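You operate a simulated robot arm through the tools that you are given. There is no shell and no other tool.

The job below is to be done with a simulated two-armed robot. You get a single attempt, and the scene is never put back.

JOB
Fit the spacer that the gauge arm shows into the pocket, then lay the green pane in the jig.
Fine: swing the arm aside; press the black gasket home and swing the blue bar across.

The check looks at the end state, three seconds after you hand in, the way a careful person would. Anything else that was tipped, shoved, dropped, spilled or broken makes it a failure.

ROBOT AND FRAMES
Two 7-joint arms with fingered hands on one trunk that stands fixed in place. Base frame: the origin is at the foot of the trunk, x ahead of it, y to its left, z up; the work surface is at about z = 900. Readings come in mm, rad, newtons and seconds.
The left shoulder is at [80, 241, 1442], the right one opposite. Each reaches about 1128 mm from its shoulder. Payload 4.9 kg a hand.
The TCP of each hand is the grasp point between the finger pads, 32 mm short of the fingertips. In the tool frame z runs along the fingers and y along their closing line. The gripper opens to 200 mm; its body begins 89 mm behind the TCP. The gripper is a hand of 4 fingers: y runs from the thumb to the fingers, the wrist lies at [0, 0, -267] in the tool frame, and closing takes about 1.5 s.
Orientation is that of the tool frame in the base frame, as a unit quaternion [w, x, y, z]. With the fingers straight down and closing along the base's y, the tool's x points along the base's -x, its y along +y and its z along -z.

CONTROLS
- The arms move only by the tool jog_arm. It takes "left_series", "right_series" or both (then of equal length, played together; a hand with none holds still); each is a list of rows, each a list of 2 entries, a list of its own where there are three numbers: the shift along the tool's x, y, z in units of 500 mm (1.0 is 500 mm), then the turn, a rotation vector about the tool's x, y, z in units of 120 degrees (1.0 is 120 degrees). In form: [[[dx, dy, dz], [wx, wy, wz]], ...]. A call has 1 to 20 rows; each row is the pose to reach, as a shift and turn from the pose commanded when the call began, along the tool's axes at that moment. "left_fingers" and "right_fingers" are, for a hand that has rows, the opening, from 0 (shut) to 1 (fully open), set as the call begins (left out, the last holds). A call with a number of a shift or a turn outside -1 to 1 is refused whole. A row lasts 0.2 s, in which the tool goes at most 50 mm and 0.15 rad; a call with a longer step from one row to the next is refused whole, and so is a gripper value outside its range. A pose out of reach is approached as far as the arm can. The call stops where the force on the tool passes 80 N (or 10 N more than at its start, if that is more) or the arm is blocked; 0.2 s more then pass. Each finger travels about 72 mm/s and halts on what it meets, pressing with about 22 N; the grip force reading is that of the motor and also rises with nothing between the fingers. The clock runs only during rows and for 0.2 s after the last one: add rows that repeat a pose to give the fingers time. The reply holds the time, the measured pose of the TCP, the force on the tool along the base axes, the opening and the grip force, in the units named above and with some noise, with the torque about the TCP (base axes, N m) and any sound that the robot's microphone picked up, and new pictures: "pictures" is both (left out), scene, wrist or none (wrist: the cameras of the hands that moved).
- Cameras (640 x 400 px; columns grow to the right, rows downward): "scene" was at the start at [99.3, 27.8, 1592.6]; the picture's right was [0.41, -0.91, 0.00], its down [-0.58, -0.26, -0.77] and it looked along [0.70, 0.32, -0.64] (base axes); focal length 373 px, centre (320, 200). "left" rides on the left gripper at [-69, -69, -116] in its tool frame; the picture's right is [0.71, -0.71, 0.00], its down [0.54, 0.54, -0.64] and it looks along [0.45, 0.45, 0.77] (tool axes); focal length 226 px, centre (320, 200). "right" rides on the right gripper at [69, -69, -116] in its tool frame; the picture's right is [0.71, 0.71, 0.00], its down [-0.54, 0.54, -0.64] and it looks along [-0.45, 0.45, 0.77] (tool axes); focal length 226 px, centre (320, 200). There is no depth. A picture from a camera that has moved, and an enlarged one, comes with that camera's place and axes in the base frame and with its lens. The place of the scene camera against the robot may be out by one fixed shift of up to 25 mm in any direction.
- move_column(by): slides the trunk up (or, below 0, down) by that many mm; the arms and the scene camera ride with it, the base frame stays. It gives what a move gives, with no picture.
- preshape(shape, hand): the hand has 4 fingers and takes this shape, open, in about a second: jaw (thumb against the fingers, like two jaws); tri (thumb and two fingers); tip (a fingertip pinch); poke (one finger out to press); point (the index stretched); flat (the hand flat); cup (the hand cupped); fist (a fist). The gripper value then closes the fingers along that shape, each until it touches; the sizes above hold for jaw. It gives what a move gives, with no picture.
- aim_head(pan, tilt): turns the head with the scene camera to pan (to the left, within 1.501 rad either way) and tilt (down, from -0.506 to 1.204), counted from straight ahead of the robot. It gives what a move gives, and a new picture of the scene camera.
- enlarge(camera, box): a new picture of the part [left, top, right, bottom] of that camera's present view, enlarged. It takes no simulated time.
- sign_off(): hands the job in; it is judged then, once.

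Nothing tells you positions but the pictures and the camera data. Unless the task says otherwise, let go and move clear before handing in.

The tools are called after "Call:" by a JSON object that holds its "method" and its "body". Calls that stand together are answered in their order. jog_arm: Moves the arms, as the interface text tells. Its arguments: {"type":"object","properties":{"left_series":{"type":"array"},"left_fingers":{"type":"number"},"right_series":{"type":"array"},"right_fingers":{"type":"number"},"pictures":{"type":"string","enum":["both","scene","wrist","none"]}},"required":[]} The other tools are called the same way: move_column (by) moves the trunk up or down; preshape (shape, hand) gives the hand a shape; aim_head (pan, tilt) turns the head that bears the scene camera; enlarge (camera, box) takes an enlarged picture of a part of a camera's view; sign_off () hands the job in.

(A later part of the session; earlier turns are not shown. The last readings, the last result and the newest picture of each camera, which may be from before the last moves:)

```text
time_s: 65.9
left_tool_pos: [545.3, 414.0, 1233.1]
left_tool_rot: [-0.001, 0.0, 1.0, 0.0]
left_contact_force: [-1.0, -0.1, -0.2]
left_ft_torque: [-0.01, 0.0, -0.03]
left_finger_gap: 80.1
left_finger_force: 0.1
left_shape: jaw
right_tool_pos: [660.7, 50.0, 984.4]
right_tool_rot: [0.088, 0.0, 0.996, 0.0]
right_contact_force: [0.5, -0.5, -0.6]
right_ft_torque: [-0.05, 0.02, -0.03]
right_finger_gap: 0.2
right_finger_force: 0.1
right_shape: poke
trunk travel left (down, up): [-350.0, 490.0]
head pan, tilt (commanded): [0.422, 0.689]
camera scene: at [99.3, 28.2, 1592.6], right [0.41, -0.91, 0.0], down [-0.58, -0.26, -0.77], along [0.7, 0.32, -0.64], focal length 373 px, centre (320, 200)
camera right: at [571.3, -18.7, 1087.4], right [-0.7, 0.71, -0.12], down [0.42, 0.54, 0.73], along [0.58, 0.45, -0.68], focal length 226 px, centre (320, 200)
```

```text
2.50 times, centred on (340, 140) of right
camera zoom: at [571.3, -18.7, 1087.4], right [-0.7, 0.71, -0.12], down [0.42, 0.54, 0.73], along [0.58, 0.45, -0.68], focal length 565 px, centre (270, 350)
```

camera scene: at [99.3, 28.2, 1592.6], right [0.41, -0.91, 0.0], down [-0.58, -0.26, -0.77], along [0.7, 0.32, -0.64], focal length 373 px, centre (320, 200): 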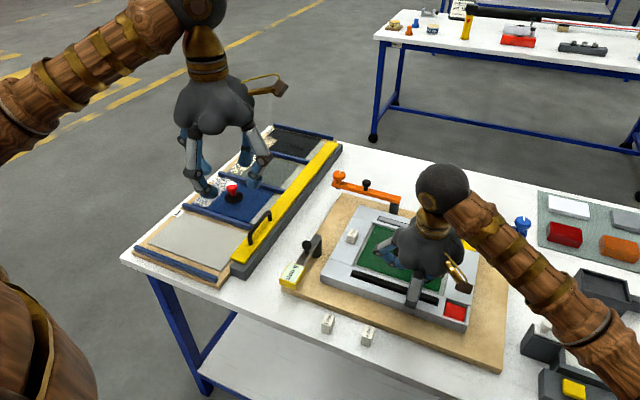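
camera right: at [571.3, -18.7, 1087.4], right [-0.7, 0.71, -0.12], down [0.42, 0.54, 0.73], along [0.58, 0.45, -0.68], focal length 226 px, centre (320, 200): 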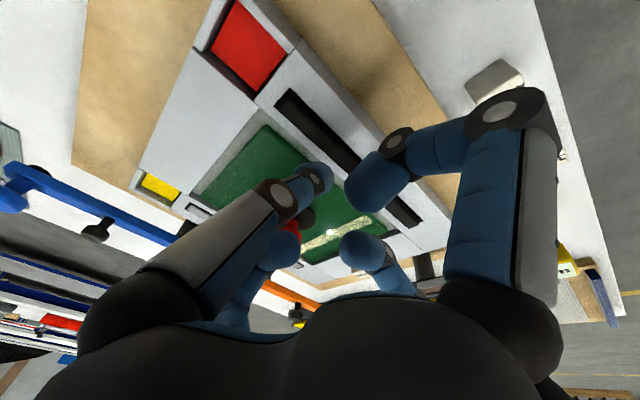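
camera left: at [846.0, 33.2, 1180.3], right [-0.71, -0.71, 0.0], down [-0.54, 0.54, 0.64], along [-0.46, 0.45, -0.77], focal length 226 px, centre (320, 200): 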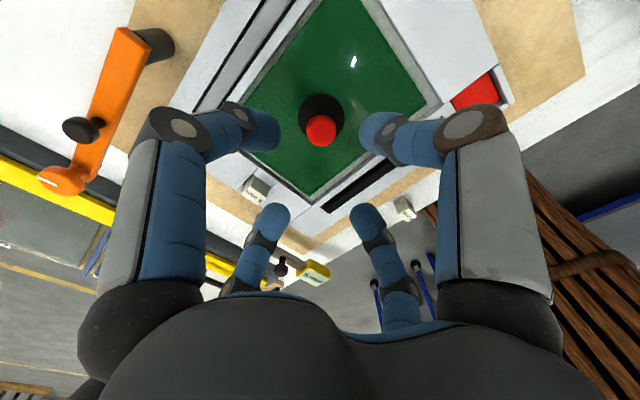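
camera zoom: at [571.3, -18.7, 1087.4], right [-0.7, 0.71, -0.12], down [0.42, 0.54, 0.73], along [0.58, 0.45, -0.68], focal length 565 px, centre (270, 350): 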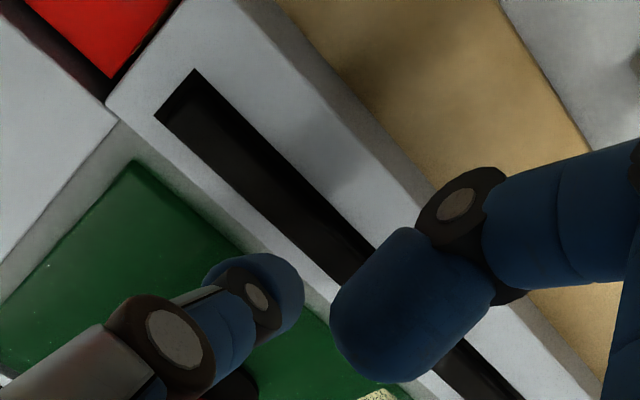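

The finger is above the gasket line. I'll lower 30 mm, then creep.

Call:
{"method": "jog_arm", "body": {"right_series": [[[0.0052, 0, 0.0295], [0, 0, 0]], [[0.0104, 0, 0.0591], [0, 0, 0]], [[0.0104, 0, 0.0591], [0, 0, 0]]], "pictures": "wrist"}}

Call:
{"method": "enlarge", "body": {"camera": "right", "box": [240, 60, 440, 220]}}

Call:
{"method": "enlarge", "body": {"camera": "scene", "box": [360, 230, 460, 320]}}

```text
time_s: 66.7
left_tool_pos: [545.3, 413.6, 1231.8]
left_tool_rot: [-0.001, 0.0, 1.0, 0.0]
left_contact_force: [-0.2, -0.4, -0.1]
left_ft_torque: [0.0, -0.02, -0.01]
left_finger_gap: 79.7
left_finger_force: 0.0
left_shape: jaw
right_tool_pos: [661.0, 50.6, 956.3]
right_tool_rot: [0.087, 0.0, 0.996, 0.001]
right_contact_force: [-0.1, 0.0, 0.1]
right_ft_torque: [0.04, -0.04, 0.0]
right_finger_gap: 0.1
right_finger_force: 0.1
right_shape: poke
trunk travel left (down, up): [-350.0, 490.0]
head pan, tilt (commanded): [0.422, 0.689]
camera right: at [571.6, -19.3, 1057.6], right [-0.7, 0.71, -0.12], down [0.42, 0.54, 0.73], along [0.58, 0.45, -0.68], focal length 226 px, centre (320, 200)
```

right: 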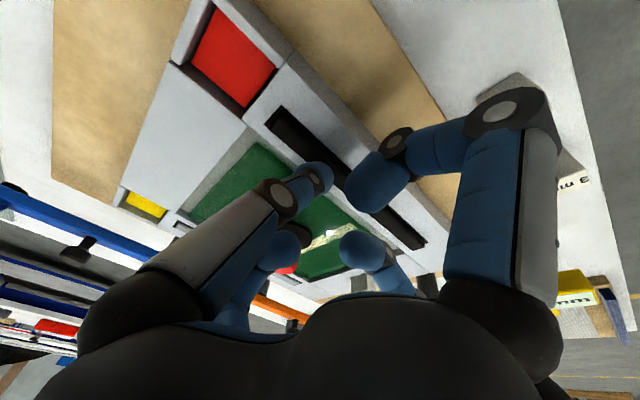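

```text
2.50 times, centred on (340, 140) of right
camera zoom: at [571.6, -19.3, 1057.6], right [-0.7, 0.71, -0.12], down [0.42, 0.54, 0.73], along [0.58, 0.45, -0.68], focal length 565 px, centre (270, 350)
```

zoom: 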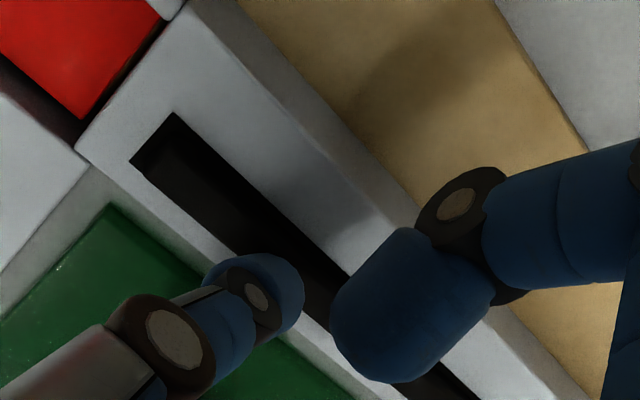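

```text
4.44 times, centred on (410, 275) of scene
camera zoom: at [99.1, 27.7, 1592.6], right [0.41, -0.91, 0.0], down [-0.58, -0.26, -0.77], along [0.7, 0.32, -0.64], focal length 1658 px, centre (-80, -133)
```

zoom: 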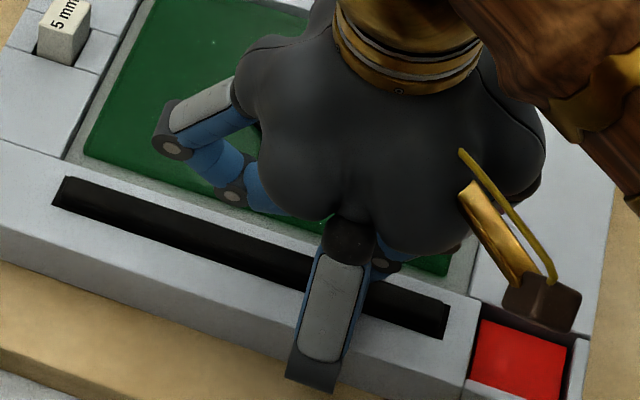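

The fingertip projects to the middle of the slot. Now creeping down to press.

Call:
{"method": "jog_arm", "body": {"right_series": [[[0.0014, 0, 0.0079], [0, 0, 0]], [[0.0028, 0, 0.0158], [0, 0, 0]], [[0.0042, 0, 0.0236], [0, 0, 0]]], "pictures": "none"}}

```text
time_s: 67.5
left_tool_pos: [543.9, 413.8, 1233.4]
left_tool_rot: [0.0, 0.0, 1.0, 0.0]
left_contact_force: [0.0, -0.1, 0.2]
left_ft_torque: [0.02, 0.0, -0.02]
left_finger_gap: 79.6
left_finger_force: 0.0
left_shape: jaw
right_tool_pos: [659.5, 49.3, 945.3]
right_tool_rot: [0.09, 0.001, 0.996, 0.001]
right_contact_force: [4.7, -1.5, 18.6]
right_ft_torque: [-0.04, -0.18, -0.02]
right_finger_gap: 0.0
right_finger_force: 0.0
right_shape: poke
trunk travel left (down, up): [-350.0, 490.0]
head pan, tilt (commanded): [0.422, 0.689]
```

Contact at 18.6 N. Pressing further in small steps.

Call:
{"method": "jog_arm", "body": {"right_series": [[[0.0007, 0, 0.0039], [0, 0, 0]], [[0.0014, 0, 0.0079], [0, 0, 0]]], "pictures": "wrist"}}

Call:
{"method": "enlarge", "body": {"camera": "scene", "box": [360, 250, 460, 320]}}

Call:
{"method": "enlarge", "body": {"camera": "right", "box": [240, 60, 440, 220]}}

```text
time_s: 68.1
left_tool_pos: [541.5, 412.3, 1235.3]
left_tool_rot: [0.002, 0.0, 1.0, 0.002]
left_contact_force: [0.0, 0.7, 0.7]
left_ft_torque: [-0.02, -0.01, -0.03]
left_finger_gap: 79.5
left_finger_force: 0.1
left_shape: jaw
right_tool_pos: [661.3, 46.6, 942.7]
right_tool_rot: [0.091, 0.002, 0.996, 0.001]
right_contact_force: [7.8, -11.4, 43.1]
right_ft_torque: [-0.28, -0.19, -0.02]
right_finger_gap: 0.0
right_finger_force: 0.0
right_shape: poke
trunk travel left (down, up): [-350.0, 490.0]
head pan, tilt (commanded): [0.422, 0.689]
camera right: at [570.4, -22.3, 1044.2], right [-0.69, 0.71, -0.13], down [0.42, 0.54, 0.73], along [0.59, 0.45, -0.67], focal length 226 px, centre (320, 200)
```

right: 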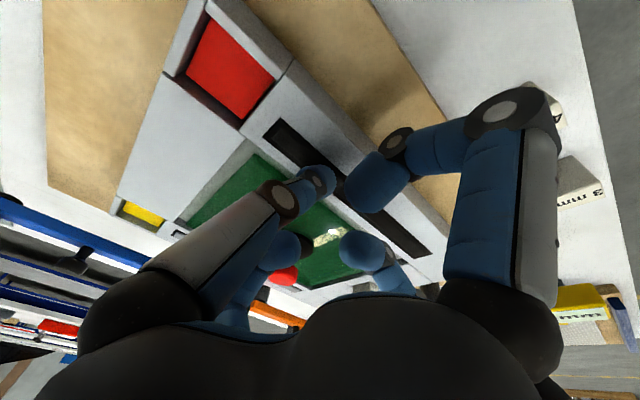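

```text
5.71 times, centred on (410, 285) of scene
camera zoom: at [95.3, 25.3, 1593.4], right [0.41, -0.91, 0.0], down [-0.58, -0.26, -0.77], along [0.71, 0.32, -0.63], focal length 2131 px, centre (-194, -286)
```

zoom: 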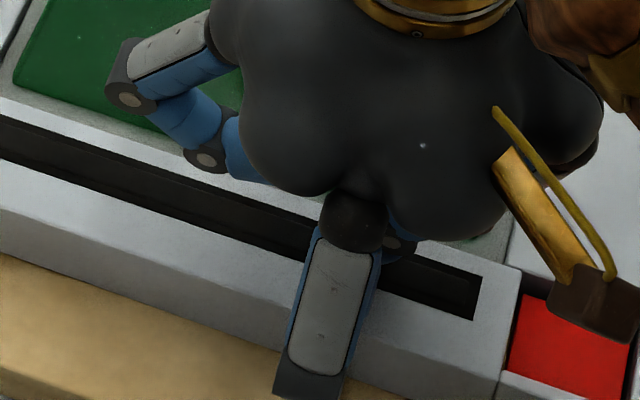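

```text
2.50 times, centred on (340, 140) of right
camera zoom: at [570.4, -22.3, 1044.2], right [-0.69, 0.71, -0.13], down [0.42, 0.54, 0.73], along [0.59, 0.45, -0.67], focal length 565 px, centre (270, 350)
```

zoom: 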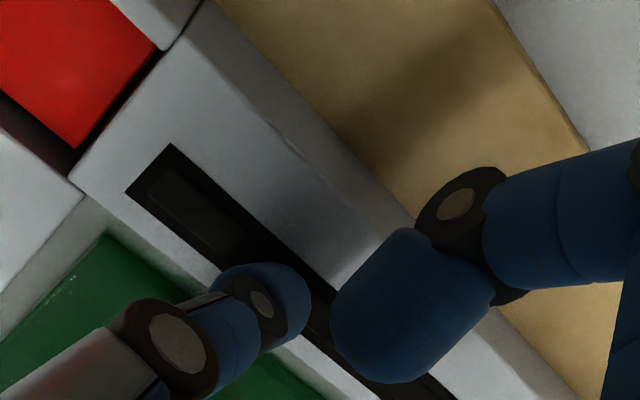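

The force rose to 43 N and the right end of the gasket now seems to sit lower in its slot. I'll lift and inspect its whole length.

Call:
{"method": "jog_arm", "body": {"right_series": [[[-0.003, 0, -0.015], [0, 0, 0]], [[-0.01, 0, -0.06], [0, 0, 0]], [[-0.017, 0, -0.1], [0, 0, 0]], [[-0.017, -0.1, -0.1], [0, 0, 0]], [[-0.017, -0.2, -0.12], [0, 0, 0]], [[-0.017, -0.28, -0.14], [0, 0, 0]]], "pictures": "scene"}}

Call:
{"method": "enlarge", "body": {"camera": "scene", "box": [345, 262, 395, 297]}}

Call:
{"method": "enlarge", "body": {"camera": "scene", "box": [400, 280, 450, 315]}}

Call:
{"method": "enlarge", "body": {"camera": "right", "box": [200, 0, 460, 200]}}

```text
refused: row 5 steps farther than a row can; nothing moved
```

```text
11.43 times, centred on (370, 280) of scene
camera zoom: at [95.3, 25.3, 1593.4], right [0.41, -0.91, 0.0], down [-0.58, -0.26, -0.77], along [0.71, 0.32, -0.63], focal length 4263 px, centre (-251, -709)
```

zoom: 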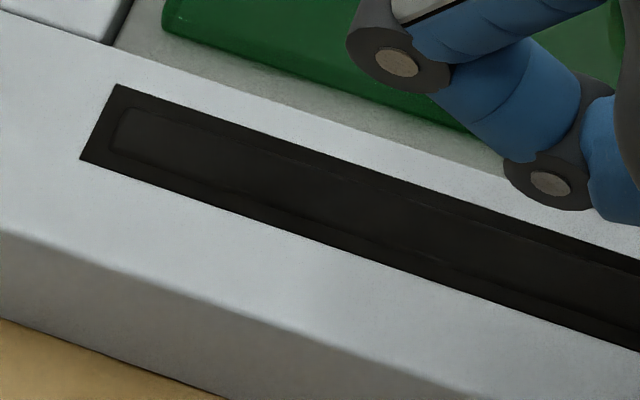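

```text
11.43 times, centred on (425, 298) of scene
camera zoom: at [95.3, 25.3, 1593.4], right [0.41, -0.91, 0.0], down [-0.58, -0.26, -0.77], along [0.71, 0.32, -0.63], focal length 4263 px, centre (-880, -914)
```

zoom: 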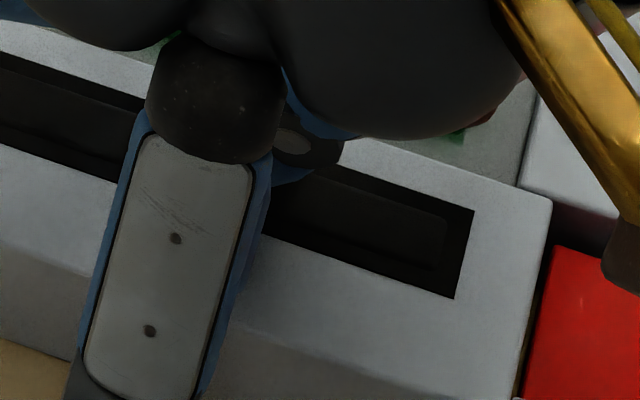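

```text
2.00 times, centred on (330, 100) of right
camera zoom: at [570.4, -22.3, 1044.2], right [-0.69, 0.71, -0.13], down [0.42, 0.54, 0.73], along [0.59, 0.45, -0.67], focal length 452 px, centre (300, 400)
```

zoom: 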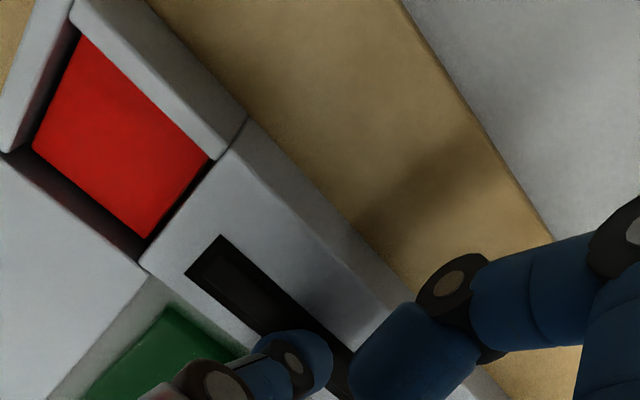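

The gasket now lies level in its slot along the whole length, like the grey one. I'll lift the finger and check that it stays down.

Call:
{"method": "jog_arm", "body": {"right_series": [[[-0.003, 0, -0.015], [0, 0, 0]], [[-0.01, 0, -0.06], [0, 0, 0]], [[-0.017, 0, -0.1], [0, 0, 0]], [[-0.017, -0.09, -0.11], [0, 0, 0]], [[-0.017, -0.18, -0.13], [0, 0, 0]], [[-0.017, -0.26, -0.15], [0, 0, 0]], [[-0.017, -0.34, -0.17], [0, 0, 0]]], "pictures": "scene"}}

Call:
{"method": "enlarge", "body": {"camera": "scene", "box": [345, 262, 395, 297]}}

Call:
{"method": "enlarge", "body": {"camera": "scene", "box": [400, 280, 450, 315]}}

Call:
{"method": "enlarge", "body": {"camera": "scene", "box": [320, 190, 540, 330]}}

```text
time_s: 69.7
left_tool_pos: [545.4, 412.3, 1233.7]
left_tool_rot: [-0.001, 0.0, 1.0, 0.001]
left_contact_force: [0.0, -0.9, 0.0]
left_ft_torque: [0.04, 0.02, -0.01]
left_finger_gap: 79.8
left_finger_force: 0.0
left_shape: jaw
right_tool_pos: [654.0, -122.7, 1024.5]
right_tool_rot: [0.088, -0.001, 0.996, 0.001]
right_contact_force: [-0.4, -0.5, 0.3]
right_ft_torque: [0.02, -0.01, -0.02]
right_finger_gap: 0.0
right_finger_force: 0.1
right_shape: poke
trunk travel left (down, up): [-350.0, 490.0]
head pan, tilt (commanded): [0.422, 0.689]
camera scene: at [98.7, 25.3, 1592.7], right [0.41, -0.91, 0.0], down [-0.58, -0.26, -0.77], along [0.7, 0.32, -0.64], focal length 373 px, centre (320, 200)
```

scene: 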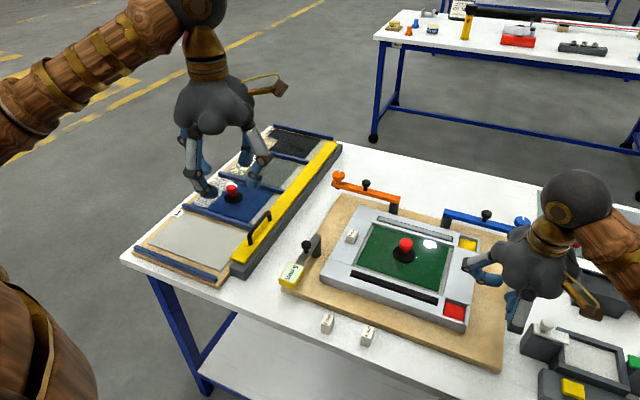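

```text
11.43 times, centred on (370, 280) of scene
camera zoom: at [98.7, 25.3, 1592.7], right [0.41, -0.91, 0.0], down [-0.58, -0.26, -0.77], along [0.7, 0.32, -0.64], focal length 4263 px, centre (-251, -709)
```

zoom: 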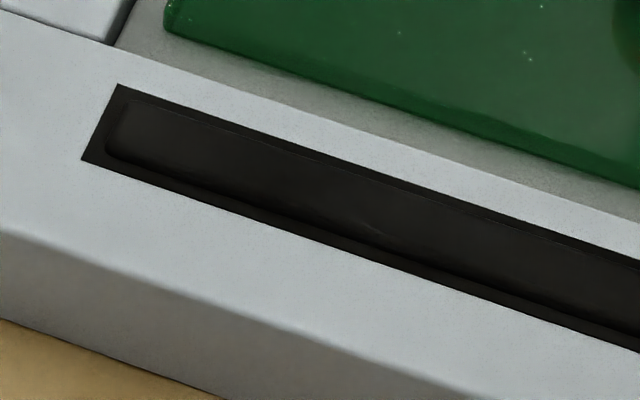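

```text
11.43 times, centred on (425, 298) of scene
camera zoom: at [98.7, 25.3, 1592.7], right [0.41, -0.91, 0.0], down [-0.58, -0.26, -0.77], along [0.7, 0.32, -0.64], focal length 4263 px, centre (-880, -914)
```

zoom: 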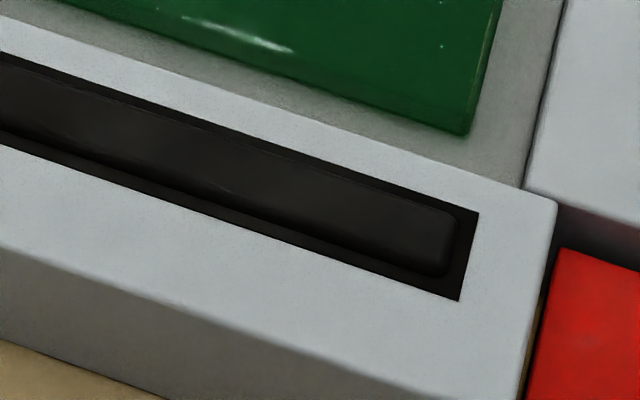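

```text
2.86 times, centred on (430, 260) of scene
camera zoom: at [98.7, 25.3, 1592.7], right [0.41, -0.91, 0.0], down [-0.58, -0.26, -0.77], along [0.7, 0.32, -0.64], focal length 1066 px, centre (6, 29)
```

zoom: 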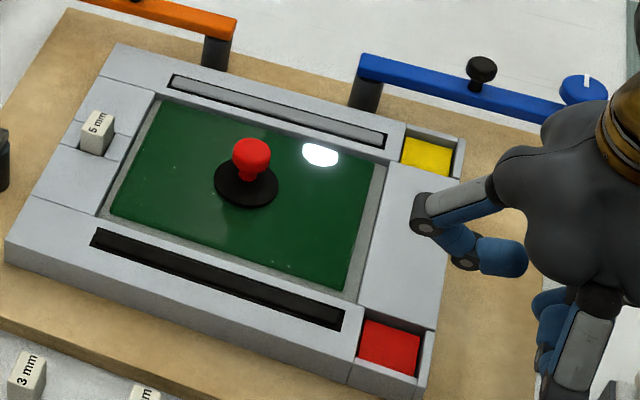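

The gasket has dropped a lot but may have rebounded a little. I'll compare it closely with the grey one.

Call:
{"method": "enlarge", "body": {"camera": "scene", "box": [348, 266, 368, 280]}}

Call:
{"method": "enlarge", "body": {"camera": "scene", "box": [376, 212, 396, 226]}}

Call:
{"method": "enlarge", "body": {"camera": "scene", "box": [424, 292, 444, 306]}}

Call:
{"method": "enlarge", "body": {"camera": "scene", "box": [438, 232, 458, 246]}}

Call:
{"method": "enlarge", "body": {"camera": "right", "box": [200, 100, 480, 300]}}

```text
16.00 times, centred on (358, 273) of scene
camera zoom: at [98.7, 25.3, 1592.7], right [0.41, -0.91, 0.0], down [-0.58, -0.26, -0.77], along [0.7, 0.32, -0.64], focal length 5968 px, centre (-288, -968)
```

zoom: 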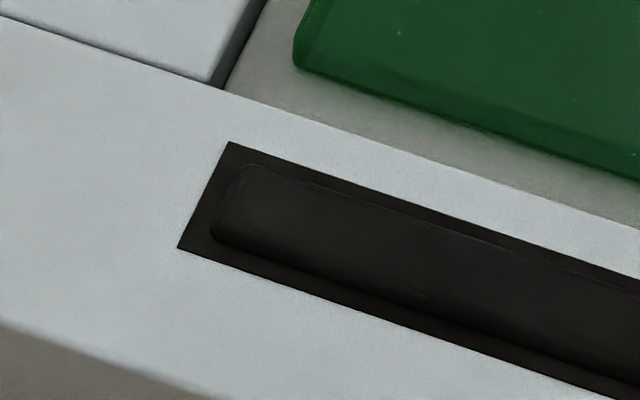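

```text
16.00 times, centred on (386, 219) of scene
camera zoom: at [98.7, 25.3, 1592.7], right [0.41, -0.91, 0.0], down [-0.58, -0.26, -0.77], along [0.7, 0.32, -0.64], focal length 5968 px, centre (-736, -104)
```

zoom: 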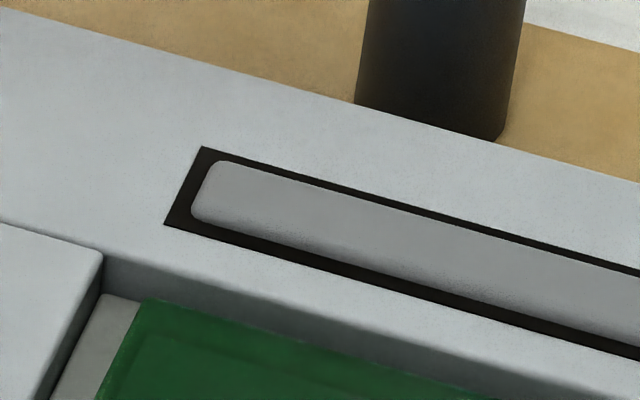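

```text
16.00 times, centred on (434, 299) of scene
camera zoom: at [98.7, 25.3, 1592.7], right [0.41, -0.91, 0.0], down [-0.58, -0.26, -0.77], along [0.7, 0.32, -0.64], focal length 5968 px, centre (-1504, -1384)
```

zoom: 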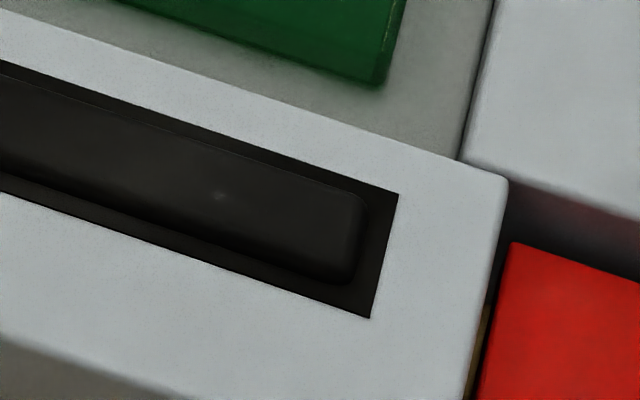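

```text
16.00 times, centred on (448, 239) of scene
camera zoom: at [98.7, 25.3, 1592.7], right [0.41, -0.91, 0.0], down [-0.58, -0.26, -0.77], along [0.7, 0.32, -0.64], focal length 5968 px, centre (-1728, -424)
```

zoom: 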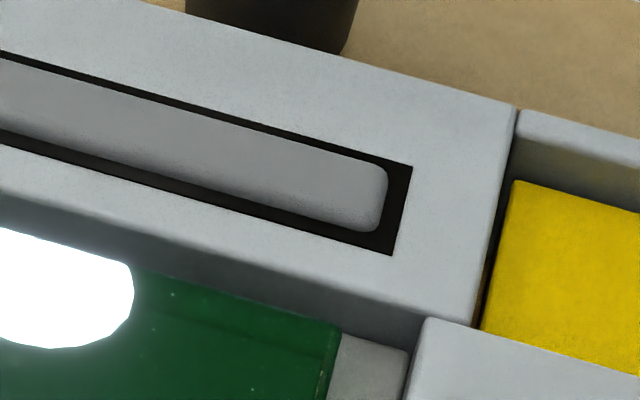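

```text
2.00 times, centred on (340, 200) of right
camera zoom: at [565.7, -192.0, 1126.2], right [-0.7, 0.71, -0.12], down [0.42, 0.54, 0.73], along [0.58, 0.46, -0.67], focal length 452 px, centre (280, 200)
```

zoom: 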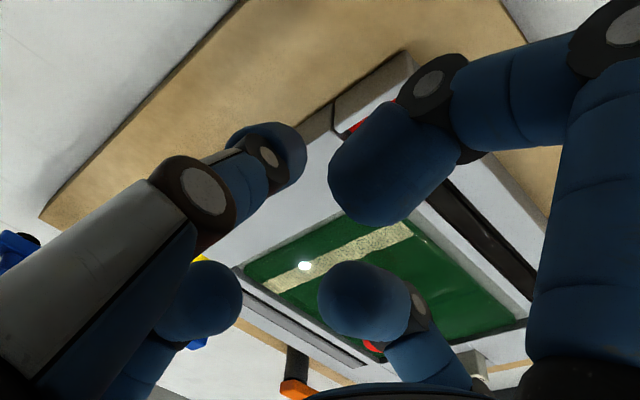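

The black gasket now sits like the grey one, so it is home. For the blue bar I'll cage its big end knob (about (938, −150), top z≈978) with loosely closed jaw fingers and drag it round. First I'll raise the right hand and move nearer for a look.

Call:
{"method": "jog_arm", "body": {"right_series": [[[0, 0, -0.08], [0, 0, 0]], [[-0.08, -0.01, -0.1], [0, 0, 0]], [[-0.16, -0.02, -0.12], [0, 0, 0]], [[-0.24, -0.03, -0.14], [0, 0, 0]], [[-0.32, -0.04, -0.16], [0, 0, 0]], [[-0.38, -0.05, -0.16], [0, 0, 0]], [[-0.38, -0.05, -0.16], [0, 0, 0]]], "pictures": "none"}}

Call:
{"method": "preshape", "body": {"shape": "jaw", "hand": "right"}}

Call:
{"method": "enlarge", "body": {"camera": "right", "box": [0, 0, 640, 400]}}

Call:
{"method": "enlarge", "body": {"camera": "right", "box": [200, 60, 440, 250]}}

Call:
{"method": "enlarge", "body": {"camera": "scene", "box": [400, 100, 600, 280]}}

```text
time_s: 71.3
left_tool_pos: [544.9, 415.0, 1233.1]
left_tool_rot: [0.0, 0.0, 1.0, -0.001]
left_contact_force: [-0.1, 1.5, -0.7]
left_ft_torque: [0.02, -0.01, 0.01]
left_finger_gap: 79.7
left_finger_force: 0.1
left_shape: jaw
right_tool_pos: [825.6, -146.2, 1134.0]
right_tool_rot: [0.088, 0.0, 0.996, 0.0]
right_contact_force: [-0.1, -0.4, -0.2]
right_ft_torque: [0.03, -0.04, -0.03]
right_finger_gap: 0.0
right_finger_force: 0.0
right_shape: poke
trunk travel left (down, up): [-350.0, 490.0]
head pan, tilt (commanded): [0.422, 0.689]
```

```text
time_s: 72.2
left_tool_pos: [546.0, 414.6, 1232.7]
left_tool_rot: [-0.001, 0.001, 1.0, 0.0]
left_contact_force: [-0.6, 0.4, 0.5]
left_ft_torque: [0.02, 0.0, 0.0]
left_finger_gap: 79.5
left_finger_force: 0.0
left_shape: jaw
right_tool_pos: [826.3, -145.3, 1132.7]
right_tool_rot: [0.087, 0.0, 0.996, 0.0]
right_contact_force: [-0.4, -0.9, 0.1]
right_ft_torque: [-0.01, 0.02, -0.02]
right_finger_gap: 199.9
right_finger_force: 0.0
right_shape: jaw
trunk travel left (down, up): [-350.0, 490.0]
head pan, tilt (commanded): [0.422, 0.689]
```

```text
1.00 times, centred on (320, 200) of right (not enlarged: the box is as wide or as high as the picture)
camera zoom: at [737.2, -214.8, 1235.3], right [-0.7, 0.71, -0.12], down [0.42, 0.54, 0.73], along [0.58, 0.45, -0.68], focal length 226 px, centre (320, 200)
```

zoom: 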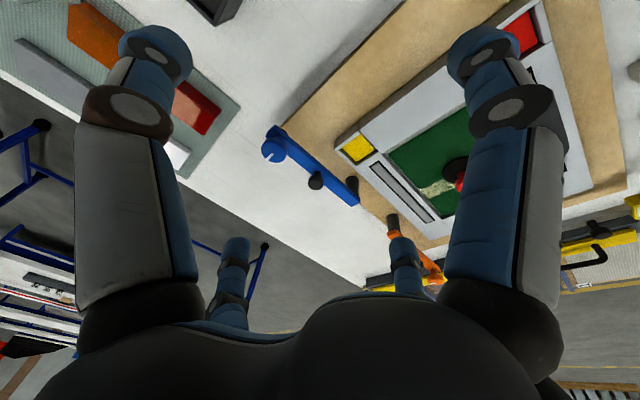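

```text
2.11 times, centred on (320, 155) of right
camera zoom: at [737.2, -214.8, 1235.3], right [-0.7, 0.71, -0.12], down [0.42, 0.54, 0.73], along [0.58, 0.45, -0.68], focal length 476 px, centre (320, 295)
```

zoom: 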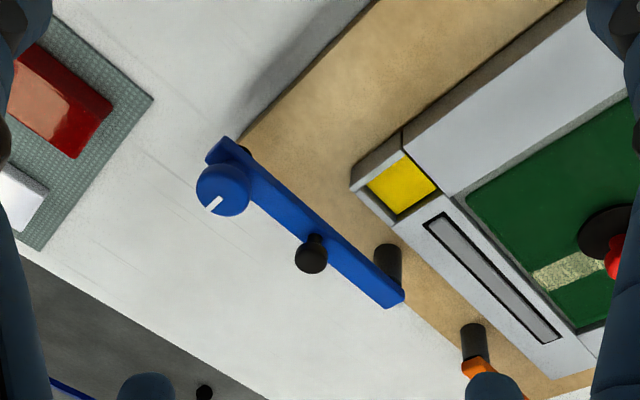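

```text
2.22 times, centred on (500, 190) of scene
camera zoom: at [99.5, 27.9, 1592.6], right [0.41, -0.91, 0.0], down [-0.58, -0.26, -0.77], along [0.7, 0.32, -0.64], focal length 829 px, centre (-80, 222)
```

zoom: 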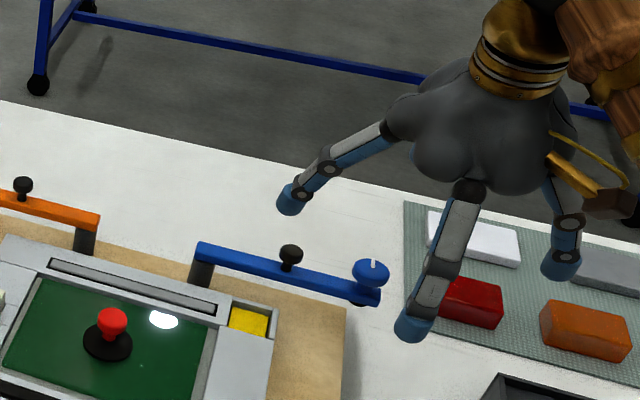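

The end knob is at about (945, −152), top z≈969, and the bar's pivot is at about (944, 18). I'll narrow the jaw to 60 mm, hover over the knob and check alignment.

Call:
{"method": "jog_arm", "body": {"right_series": [[[-0.0385, -0.003, 0.0223], [0, 0, 0]], [[-0.0769, -0.006, 0.0668], [0, 0, 0]], [[-0.1154, -0.009, 0.1114], [0, 0, 0]], [[-0.1538, -0.011, 0.1671], [0, 0, 0]], [[-0.1923, -0.013, 0.2228], [0, 0, 0]], [[-0.1923, -0.013, 0.2228], [0, 0, 0]], [[-0.1923, -0.013, 0.2228], [0, 0, 0]]], "right_fingers": 0.3}}

Call:
{"method": "enlarge", "body": {"camera": "right", "box": [200, 60, 440, 250]}}

Call:
{"method": "enlarge", "body": {"camera": "scene", "box": [440, 130, 580, 260]}}

```text
time_s: 73.8
left_tool_pos: [545.3, 414.3, 1232.3]
left_tool_rot: [0.0, 0.0, 1.0, -0.001]
left_contact_force: [-0.5, 0.0, -0.2]
left_ft_torque: [0.02, 0.0, -0.01]
left_finger_gap: 79.4
left_finger_force: 0.1
left_shape: jaw
right_tool_pos: [941.0, -152.7, 1044.3]
right_tool_rot: [0.087, 0.0, 0.996, -0.001]
right_contact_force: [0.7, -0.8, 0.0]
right_ft_torque: [-0.03, -0.02, -0.01]
right_finger_gap: 60.4
right_finger_force: 0.0
right_shape: jaw
trunk travel left (down, up): [-350.0, 490.0]
head pan, tilt (commanded): [0.422, 0.689]
camera scene: at [99.3, 27.8, 1592.6], right [0.41, -0.91, 0.0], down [-0.58, -0.26, -0.77], along [0.7, 0.32, -0.64], focal length 373 px, centre (320, 200)
camera right: at [851.3, -221.1, 1144.9], right [-0.7, 0.71, -0.12], down [0.42, 0.54, 0.73], along [0.58, 0.45, -0.68], focal length 226 px, centre (320, 200)
```

scene: 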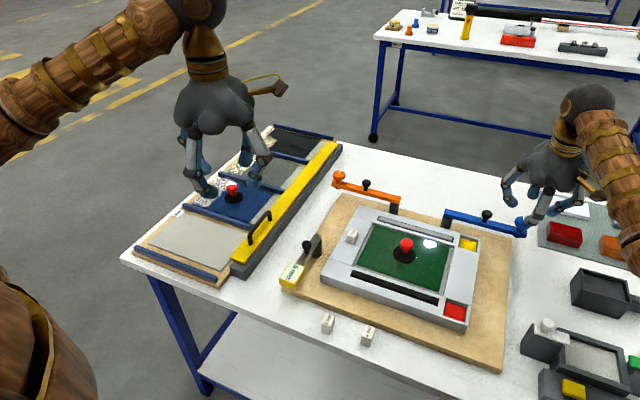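
right: 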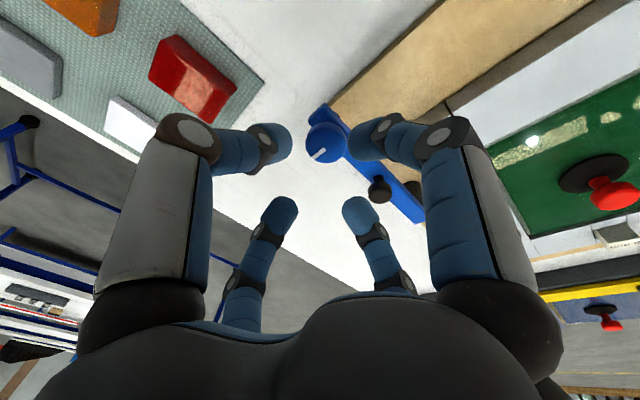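

```text
2.11 times, centred on (320, 155) of right
camera zoom: at [851.3, -221.1, 1144.9], right [-0.7, 0.71, -0.12], down [0.42, 0.54, 0.73], along [0.58, 0.45, -0.68], focal length 476 px, centre (320, 295)
```

zoom: 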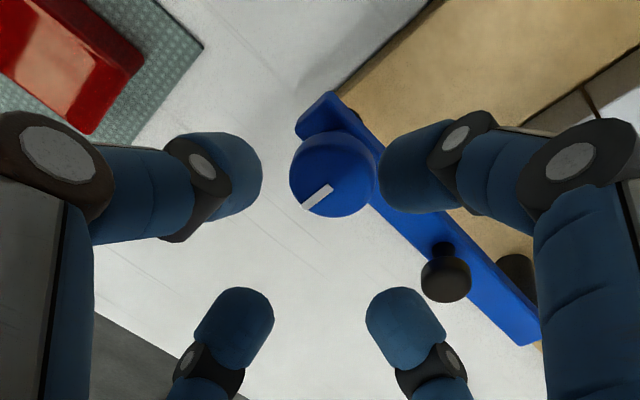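

```text
3.08 times, centred on (510, 195) of scene
camera zoom: at [99.3, 27.8, 1592.6], right [0.41, -0.91, 0.0], down [-0.58, -0.26, -0.77], along [0.7, 0.32, -0.64], focal length 1148 px, centre (-265, 215)
```

zoom: 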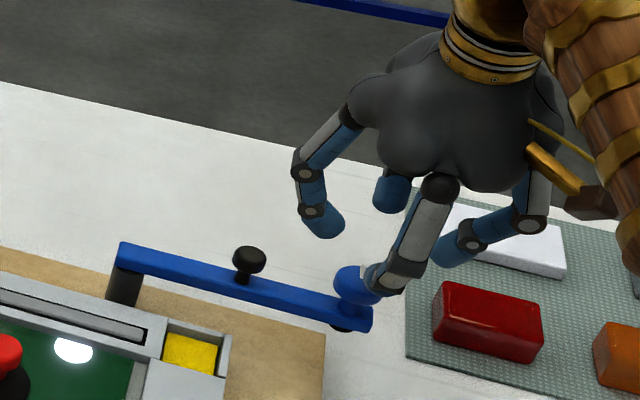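

The knob centre computes to (946, −152), right under the cage. I'll descend 60 mm around it.

Call:
{"method": "jog_arm", "body": {"right_series": [[[0.0052, 0.001, 0.0296], [0, 0, 0]], [[0.0104, 0.001, 0.0591], [0, 0, 0]], [[0.0156, 0.001, 0.0887], [0, 0, 0]], [[0.0208, 0.001, 0.1182], [0, 0, 0]], [[0.0208, 0.001, 0.1182], [0, 0, 0]]]}}

Call:
{"method": "enlarge", "body": {"camera": "right", "box": [200, 60, 440, 250]}}

Call:
{"method": "enlarge", "body": {"camera": "scene", "box": [440, 150, 580, 270]}}

```text
time_s: 75.0
left_tool_pos: [545.9, 413.6, 1231.2]
left_tool_rot: [-0.002, 0.0, 1.0, 0.0]
left_contact_force: [0.4, -0.4, 1.1]
left_ft_torque: [0.0, 0.01, 0.01]
left_finger_gap: 79.9
left_finger_force: 0.0
left_shape: jaw
right_tool_pos: [940.7, -150.0, 981.2]
right_tool_rot: [0.087, 0.0, 0.996, 0.001]
right_contact_force: [-0.3, -0.5, 0.7]
right_ft_torque: [-0.01, -0.05, 0.01]
right_finger_gap: 60.4
right_finger_force: 0.1
right_shape: jaw
trunk travel left (down, up): [-350.0, 490.0]
head pan, tilt (commanded): [0.422, 0.689]
camera scene: at [99.1, 27.8, 1592.6], right [0.41, -0.91, 0.0], down [-0.58, -0.26, -0.77], along [0.7, 0.32, -0.64], focal length 373 px, centre (320, 200)
camera right: at [851.3, -219.6, 1083.8], right [-0.7, 0.71, -0.12], down [0.42, 0.54, 0.73], along [0.58, 0.45, -0.68], focal length 226 px, centre (320, 200)
```

scene: 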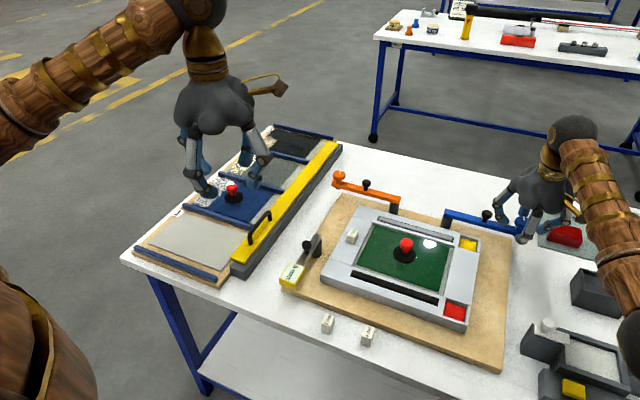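
right: 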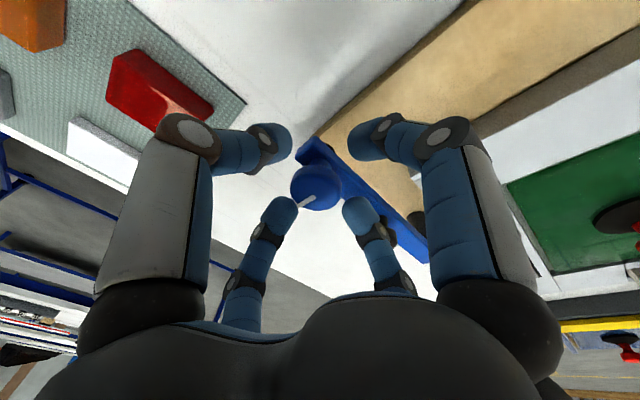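

```text
2.11 times, centred on (320, 155) of right
camera zoom: at [851.3, -219.6, 1083.8], right [-0.7, 0.71, -0.12], down [0.42, 0.54, 0.73], along [0.58, 0.45, -0.68], focal length 476 px, centre (320, 295)
```

zoom: 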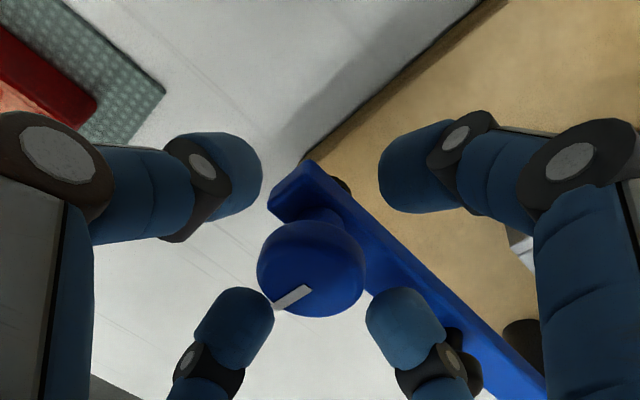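

```text
3.33 times, centred on (510, 210) of scene
camera zoom: at [99.1, 27.8, 1592.6], right [0.41, -0.91, 0.0], down [-0.58, -0.26, -0.77], along [0.7, 0.32, -0.64], focal length 1243 px, centre (-313, 167)
```

zoom: 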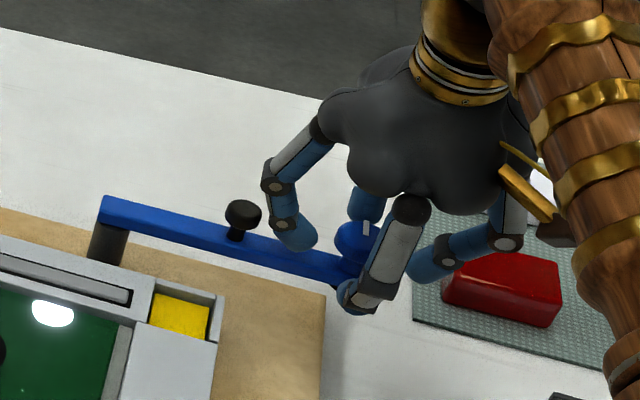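

The knob is inside the cage. I'll drag it along its arc toward the jig, first 45°.

Call:
{"method": "jog_arm", "body": {"right_series": [[[0.0292, 0.0013, -0.0051], [0, 0, 0]], [[0.0581, 0.0052, -0.0102], [0, 0, 0]], [[0.0867, 0.0116, -0.0153], [0, 0, 0]], [[0.1145, 0.0205, -0.0202], [0, 0, 0]], [[0.1415, 0.0319, -0.0249], [0, 0, 0]], [[0.1675, 0.0456, -0.0295], [0, 0, 0]], [[0.1921, 0.0615, -0.0338], [0, 0, 0]], [[0.2153, 0.0796, -0.0379], [0, 0, 0]], [[0.2368, 0.0996, -0.0417], [0, 0, 0]]]}}

Call:
{"method": "enlarge", "body": {"camera": "right", "box": [200, 60, 440, 250]}}

Call:
{"method": "enlarge", "body": {"camera": "scene", "box": [340, 150, 540, 320]}}

```text
time_s: 77.0
left_tool_pos: [544.9, 415.1, 1232.8]
left_tool_rot: [-0.001, -0.001, 1.0, 0.0]
left_contact_force: [0.2, 0.2, -1.3]
left_ft_torque: [0.0, 0.0, -0.03]
left_finger_gap: 79.6
left_finger_force: 0.1
left_shape: jaw
right_tool_pos: [819.7, -100.4, 984.7]
right_tool_rot: [0.088, -0.001, 0.996, 0.0]
right_contact_force: [1.1, -0.4, -0.1]
right_ft_torque: [0.01, -0.03, 0.03]
right_finger_gap: 60.4
right_finger_force: 0.1
right_shape: jaw
trunk travel left (down, up): [-350.0, 490.0]
head pan, tilt (commanded): [0.422, 0.689]
camera scene: at [99.0, 28.1, 1592.6], right [0.41, -0.91, 0.0], down [-0.58, -0.26, -0.77], along [0.7, 0.32, -0.64], focal length 373 px, centre (320, 200)
camera right: at [731.6, -171.2, 1086.3], right [-0.7, 0.71, -0.12], down [0.42, 0.54, 0.73], along [0.58, 0.45, -0.68], focal length 226 px, centre (320, 200)
```

scene: 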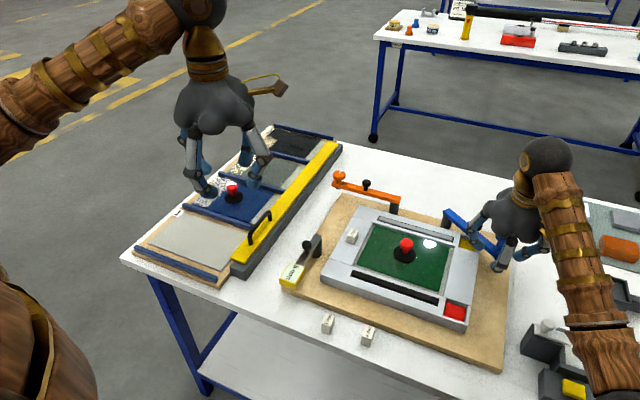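
right: 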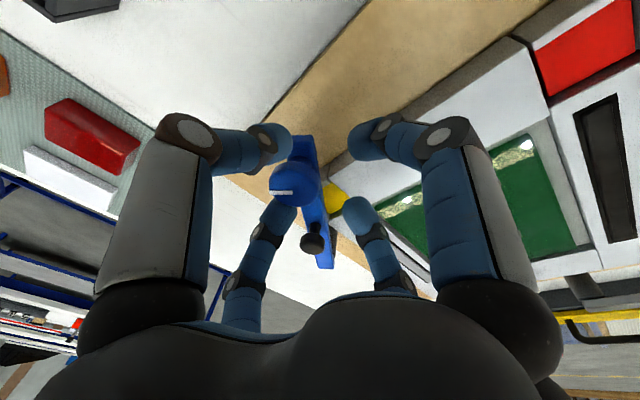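

```text
2.11 times, centred on (320, 155) of right
camera zoom: at [731.6, -171.2, 1086.3], right [-0.7, 0.71, -0.12], down [0.42, 0.54, 0.73], along [0.58, 0.45, -0.68], focal length 476 px, centre (320, 295)
```

zoom: 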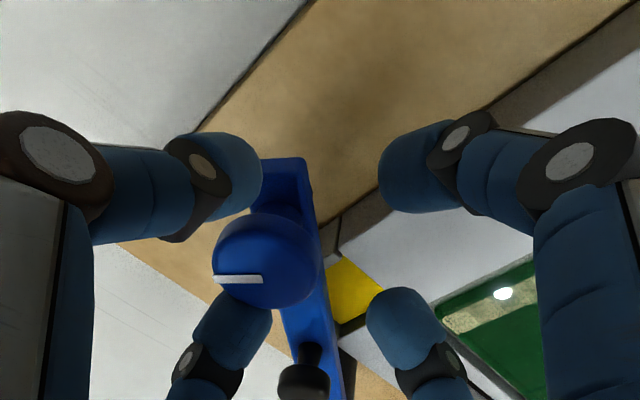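

```text
2.35 times, centred on (440, 235) of scene
camera zoom: at [99.0, 28.1, 1592.6], right [0.41, -0.91, 0.0], down [-0.58, -0.26, -0.77], along [0.7, 0.32, -0.64], focal length 878 px, centre (38, 118)
```

zoom: 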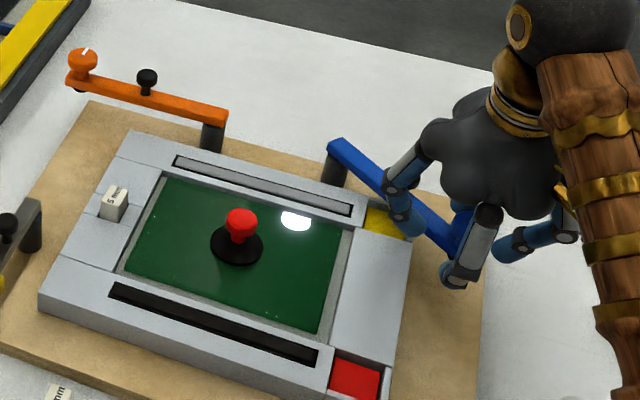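

The bar follows nicely. I'll continue the arc to about 90°.

Call:
{"method": "jog_arm", "body": {"right_series": [[[0.0197, 0.0218, -0.0035], [0, 0, 0]], [[0.0376, 0.0454, -0.0066], [0, 0, 0]], [[0.0532, 0.0704, -0.0094], [0, 0, 0]], [[0.0667, 0.0967, -0.0118], [0, 0, 0]], [[0.0779, 0.1241, -0.0137], [0, 0, 0]], [[0.0867, 0.1524, -0.0153], [0, 0, 0]], [[0.093, 0.1814, -0.0164], [0, 0, 0]], [[0.0968, 0.2108, -0.0171], [0, 0, 0]], [[0.0981, 0.2404, -0.0173], [0, 0, 0]]]}}

Call:
{"method": "enlarge", "body": {"camera": "right", "box": [200, 60, 440, 250]}}

Call:
{"method": "enlarge", "body": {"camera": "scene", "box": [340, 170, 520, 320]}}

```text
time_s: 79.0
left_tool_pos: [546.7, 414.1, 1232.6]
left_tool_rot: [-0.001, 0.0, 1.0, -0.001]
left_contact_force: [-0.3, -0.2, 0.1]
left_ft_torque: [0.0, 0.01, 0.03]
left_finger_gap: 79.5
left_finger_force: 0.0
left_shape: jaw
right_tool_pos: [771.2, 18.7, 983.1]
right_tool_rot: [0.088, 0.0, 0.996, 0.0]
right_contact_force: [-0.7, -0.2, 0.8]
right_ft_torque: [-0.02, 0.0, 0.01]
right_finger_gap: 60.2
right_finger_force: 0.1
right_shape: jaw
trunk travel left (down, up): [-350.0, 490.0]
head pan, tilt (commanded): [0.422, 0.689]
camera scene: at [99.3, 28.5, 1592.6], right [0.41, -0.91, 0.0], down [-0.58, -0.26, -0.77], along [0.7, 0.32, -0.64], focal length 373 px, centre (320, 200)
camera right: at [682.4, -49.7, 1085.2], right [-0.7, 0.71, -0.12], down [0.42, 0.54, 0.73], along [0.58, 0.45, -0.68], focal length 226 px, centre (320, 200)
```

scene: 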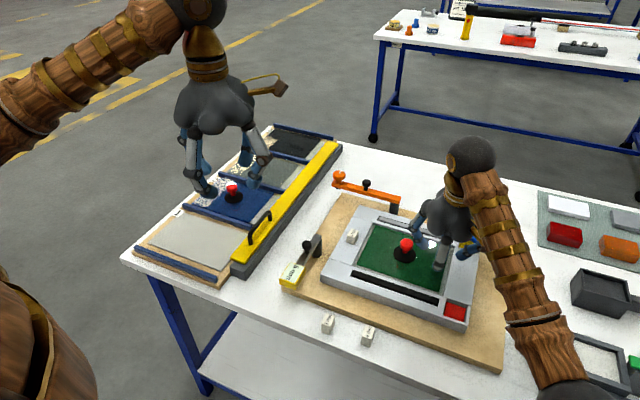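
right: 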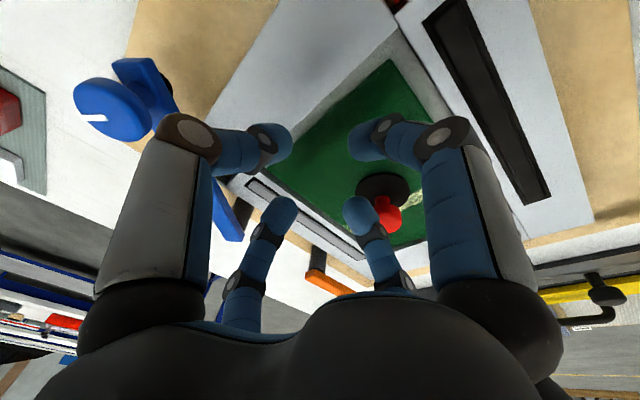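

```text
2.11 times, centred on (320, 155) of right
camera zoom: at [682.4, -49.7, 1085.2], right [-0.7, 0.71, -0.12], down [0.42, 0.54, 0.73], along [0.58, 0.45, -0.68], focal length 476 px, centre (320, 295)
```

zoom: 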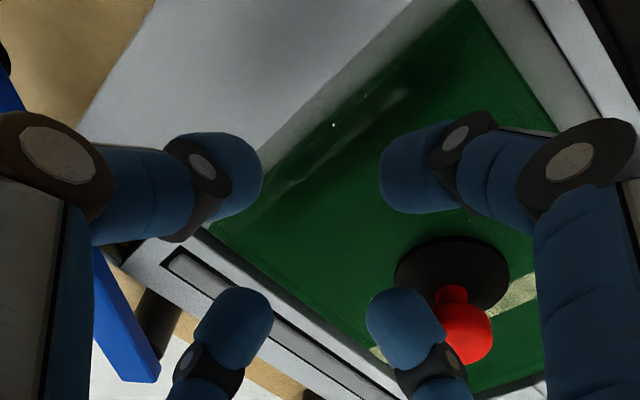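

```text
2.67 times, centred on (430, 245) of scene
camera zoom: at [99.3, 28.5, 1592.6], right [0.41, -0.91, 0.0], down [-0.58, -0.26, -0.77], along [0.7, 0.32, -0.64], focal length 995 px, centre (27, 80)
```

zoom: 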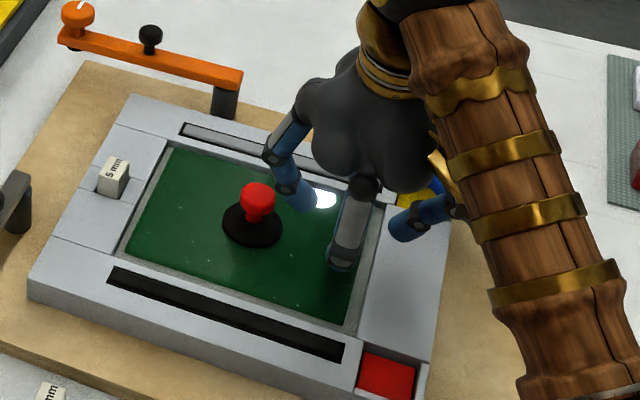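

The knob slipped out between two fingers at the diagonal; the bar now stands at about 42° (knob near (829, −108)), and nothing else moved. I'll lift, straighten the hand, yaw it 22° so a finger sits squarely behind the knob, and close the cage a bit more.

Call:
{"method": "jog_arm", "body": {"right_series": [[[-0.0106, 0, -0.06], [0, 0, 0]], [[-0.0212, 0, -0.1202], [0, 0, 0]], [[-0.0498, -0.0634, -0.115], [-0.004, 0.0208, -0.0458]], [[-0.0783, -0.1267, -0.11], [-0.008, 0.0417, -0.0917]], [[-0.1069, -0.1901, -0.105], [-0.012, 0.0625, -0.1375]], [[-0.1354, -0.2534, -0.1], [-0.016, 0.0833, -0.1833]], [[-0.1354, -0.2534, -0.1], [-0.016, 0.0833, -0.1833]]], "right_fingers": 0.26}}

Call:
{"method": "enlarge", "body": {"camera": "right", "box": [200, 60, 440, 250]}}

Call:
{"method": "enlarge", "body": {"camera": "scene", "box": [340, 150, 540, 320]}}

```text
time_s: 80.6
left_tool_pos: [545.3, 415.2, 1232.6]
left_tool_rot: [-0.001, 0.0, 1.0, 0.0]
left_contact_force: [-0.5, 0.8, 0.4]
left_ft_torque: [-0.01, 0.0, 0.03]
left_finger_gap: 80.1
left_finger_force: 0.0
left_shape: jaw
right_tool_pos: [826.3, -108.6, 1043.6]
right_tool_rot: [-0.002, -0.192, 0.981, -0.001]
right_contact_force: [-0.5, 0.0, -0.1]
right_ft_torque: [-0.03, -0.02, -0.02]
right_finger_gap: 52.5
right_finger_force: 0.1
right_shape: jaw
trunk travel left (down, up): [-350.0, 490.0]
head pan, tilt (commanded): [0.422, 0.689]
camera scene: at [98.9, 28.3, 1592.6], right [0.41, -0.91, 0.0], down [-0.58, -0.26, -0.77], along [0.7, 0.32, -0.64], focal length 373 px, centre (320, 200)
camera right: at [788.4, -198.3, 1159.5], right [-0.92, 0.39, 0.0], down [0.3, 0.71, 0.64], along [0.25, 0.59, -0.77], focal length 226 px, centre (320, 200)
```

scene: 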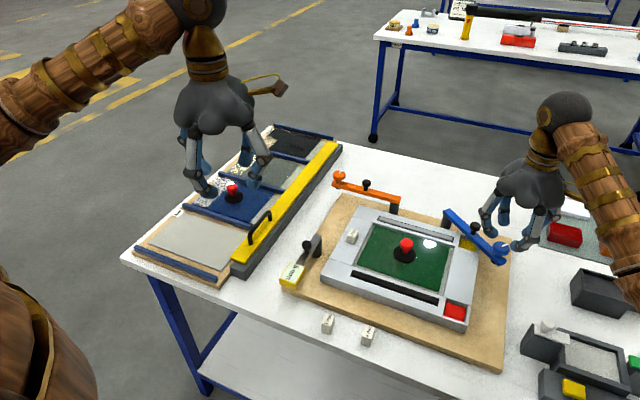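
right: 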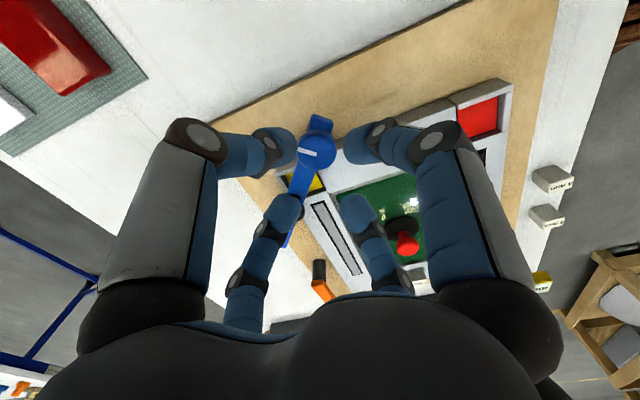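

```text
2.11 times, centred on (320, 155) of right
camera zoom: at [788.4, -198.3, 1159.5], right [-0.92, 0.39, 0.0], down [0.3, 0.71, 0.64], along [0.25, 0.59, -0.77], focal length 476 px, centre (320, 295)
```

zoom: 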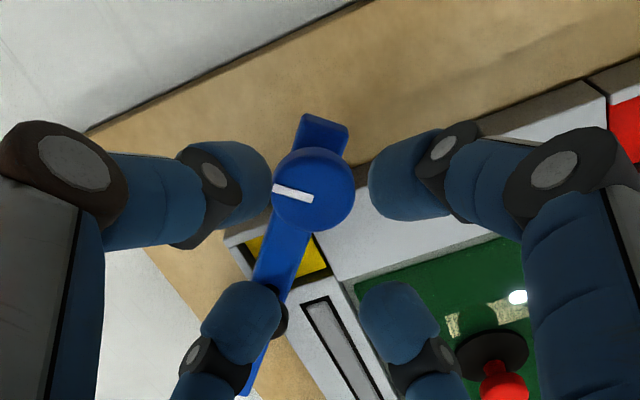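

```text
2.35 times, centred on (440, 235) of scene
camera zoom: at [98.9, 28.3, 1592.6], right [0.41, -0.91, 0.0], down [-0.58, -0.26, -0.77], along [0.7, 0.32, -0.64], focal length 878 px, centre (38, 118)
```

zoom: 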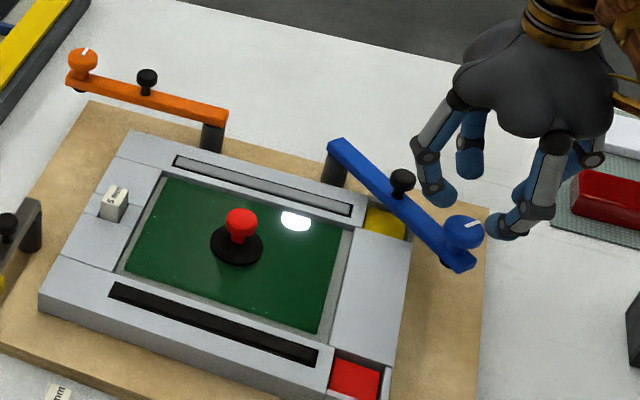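

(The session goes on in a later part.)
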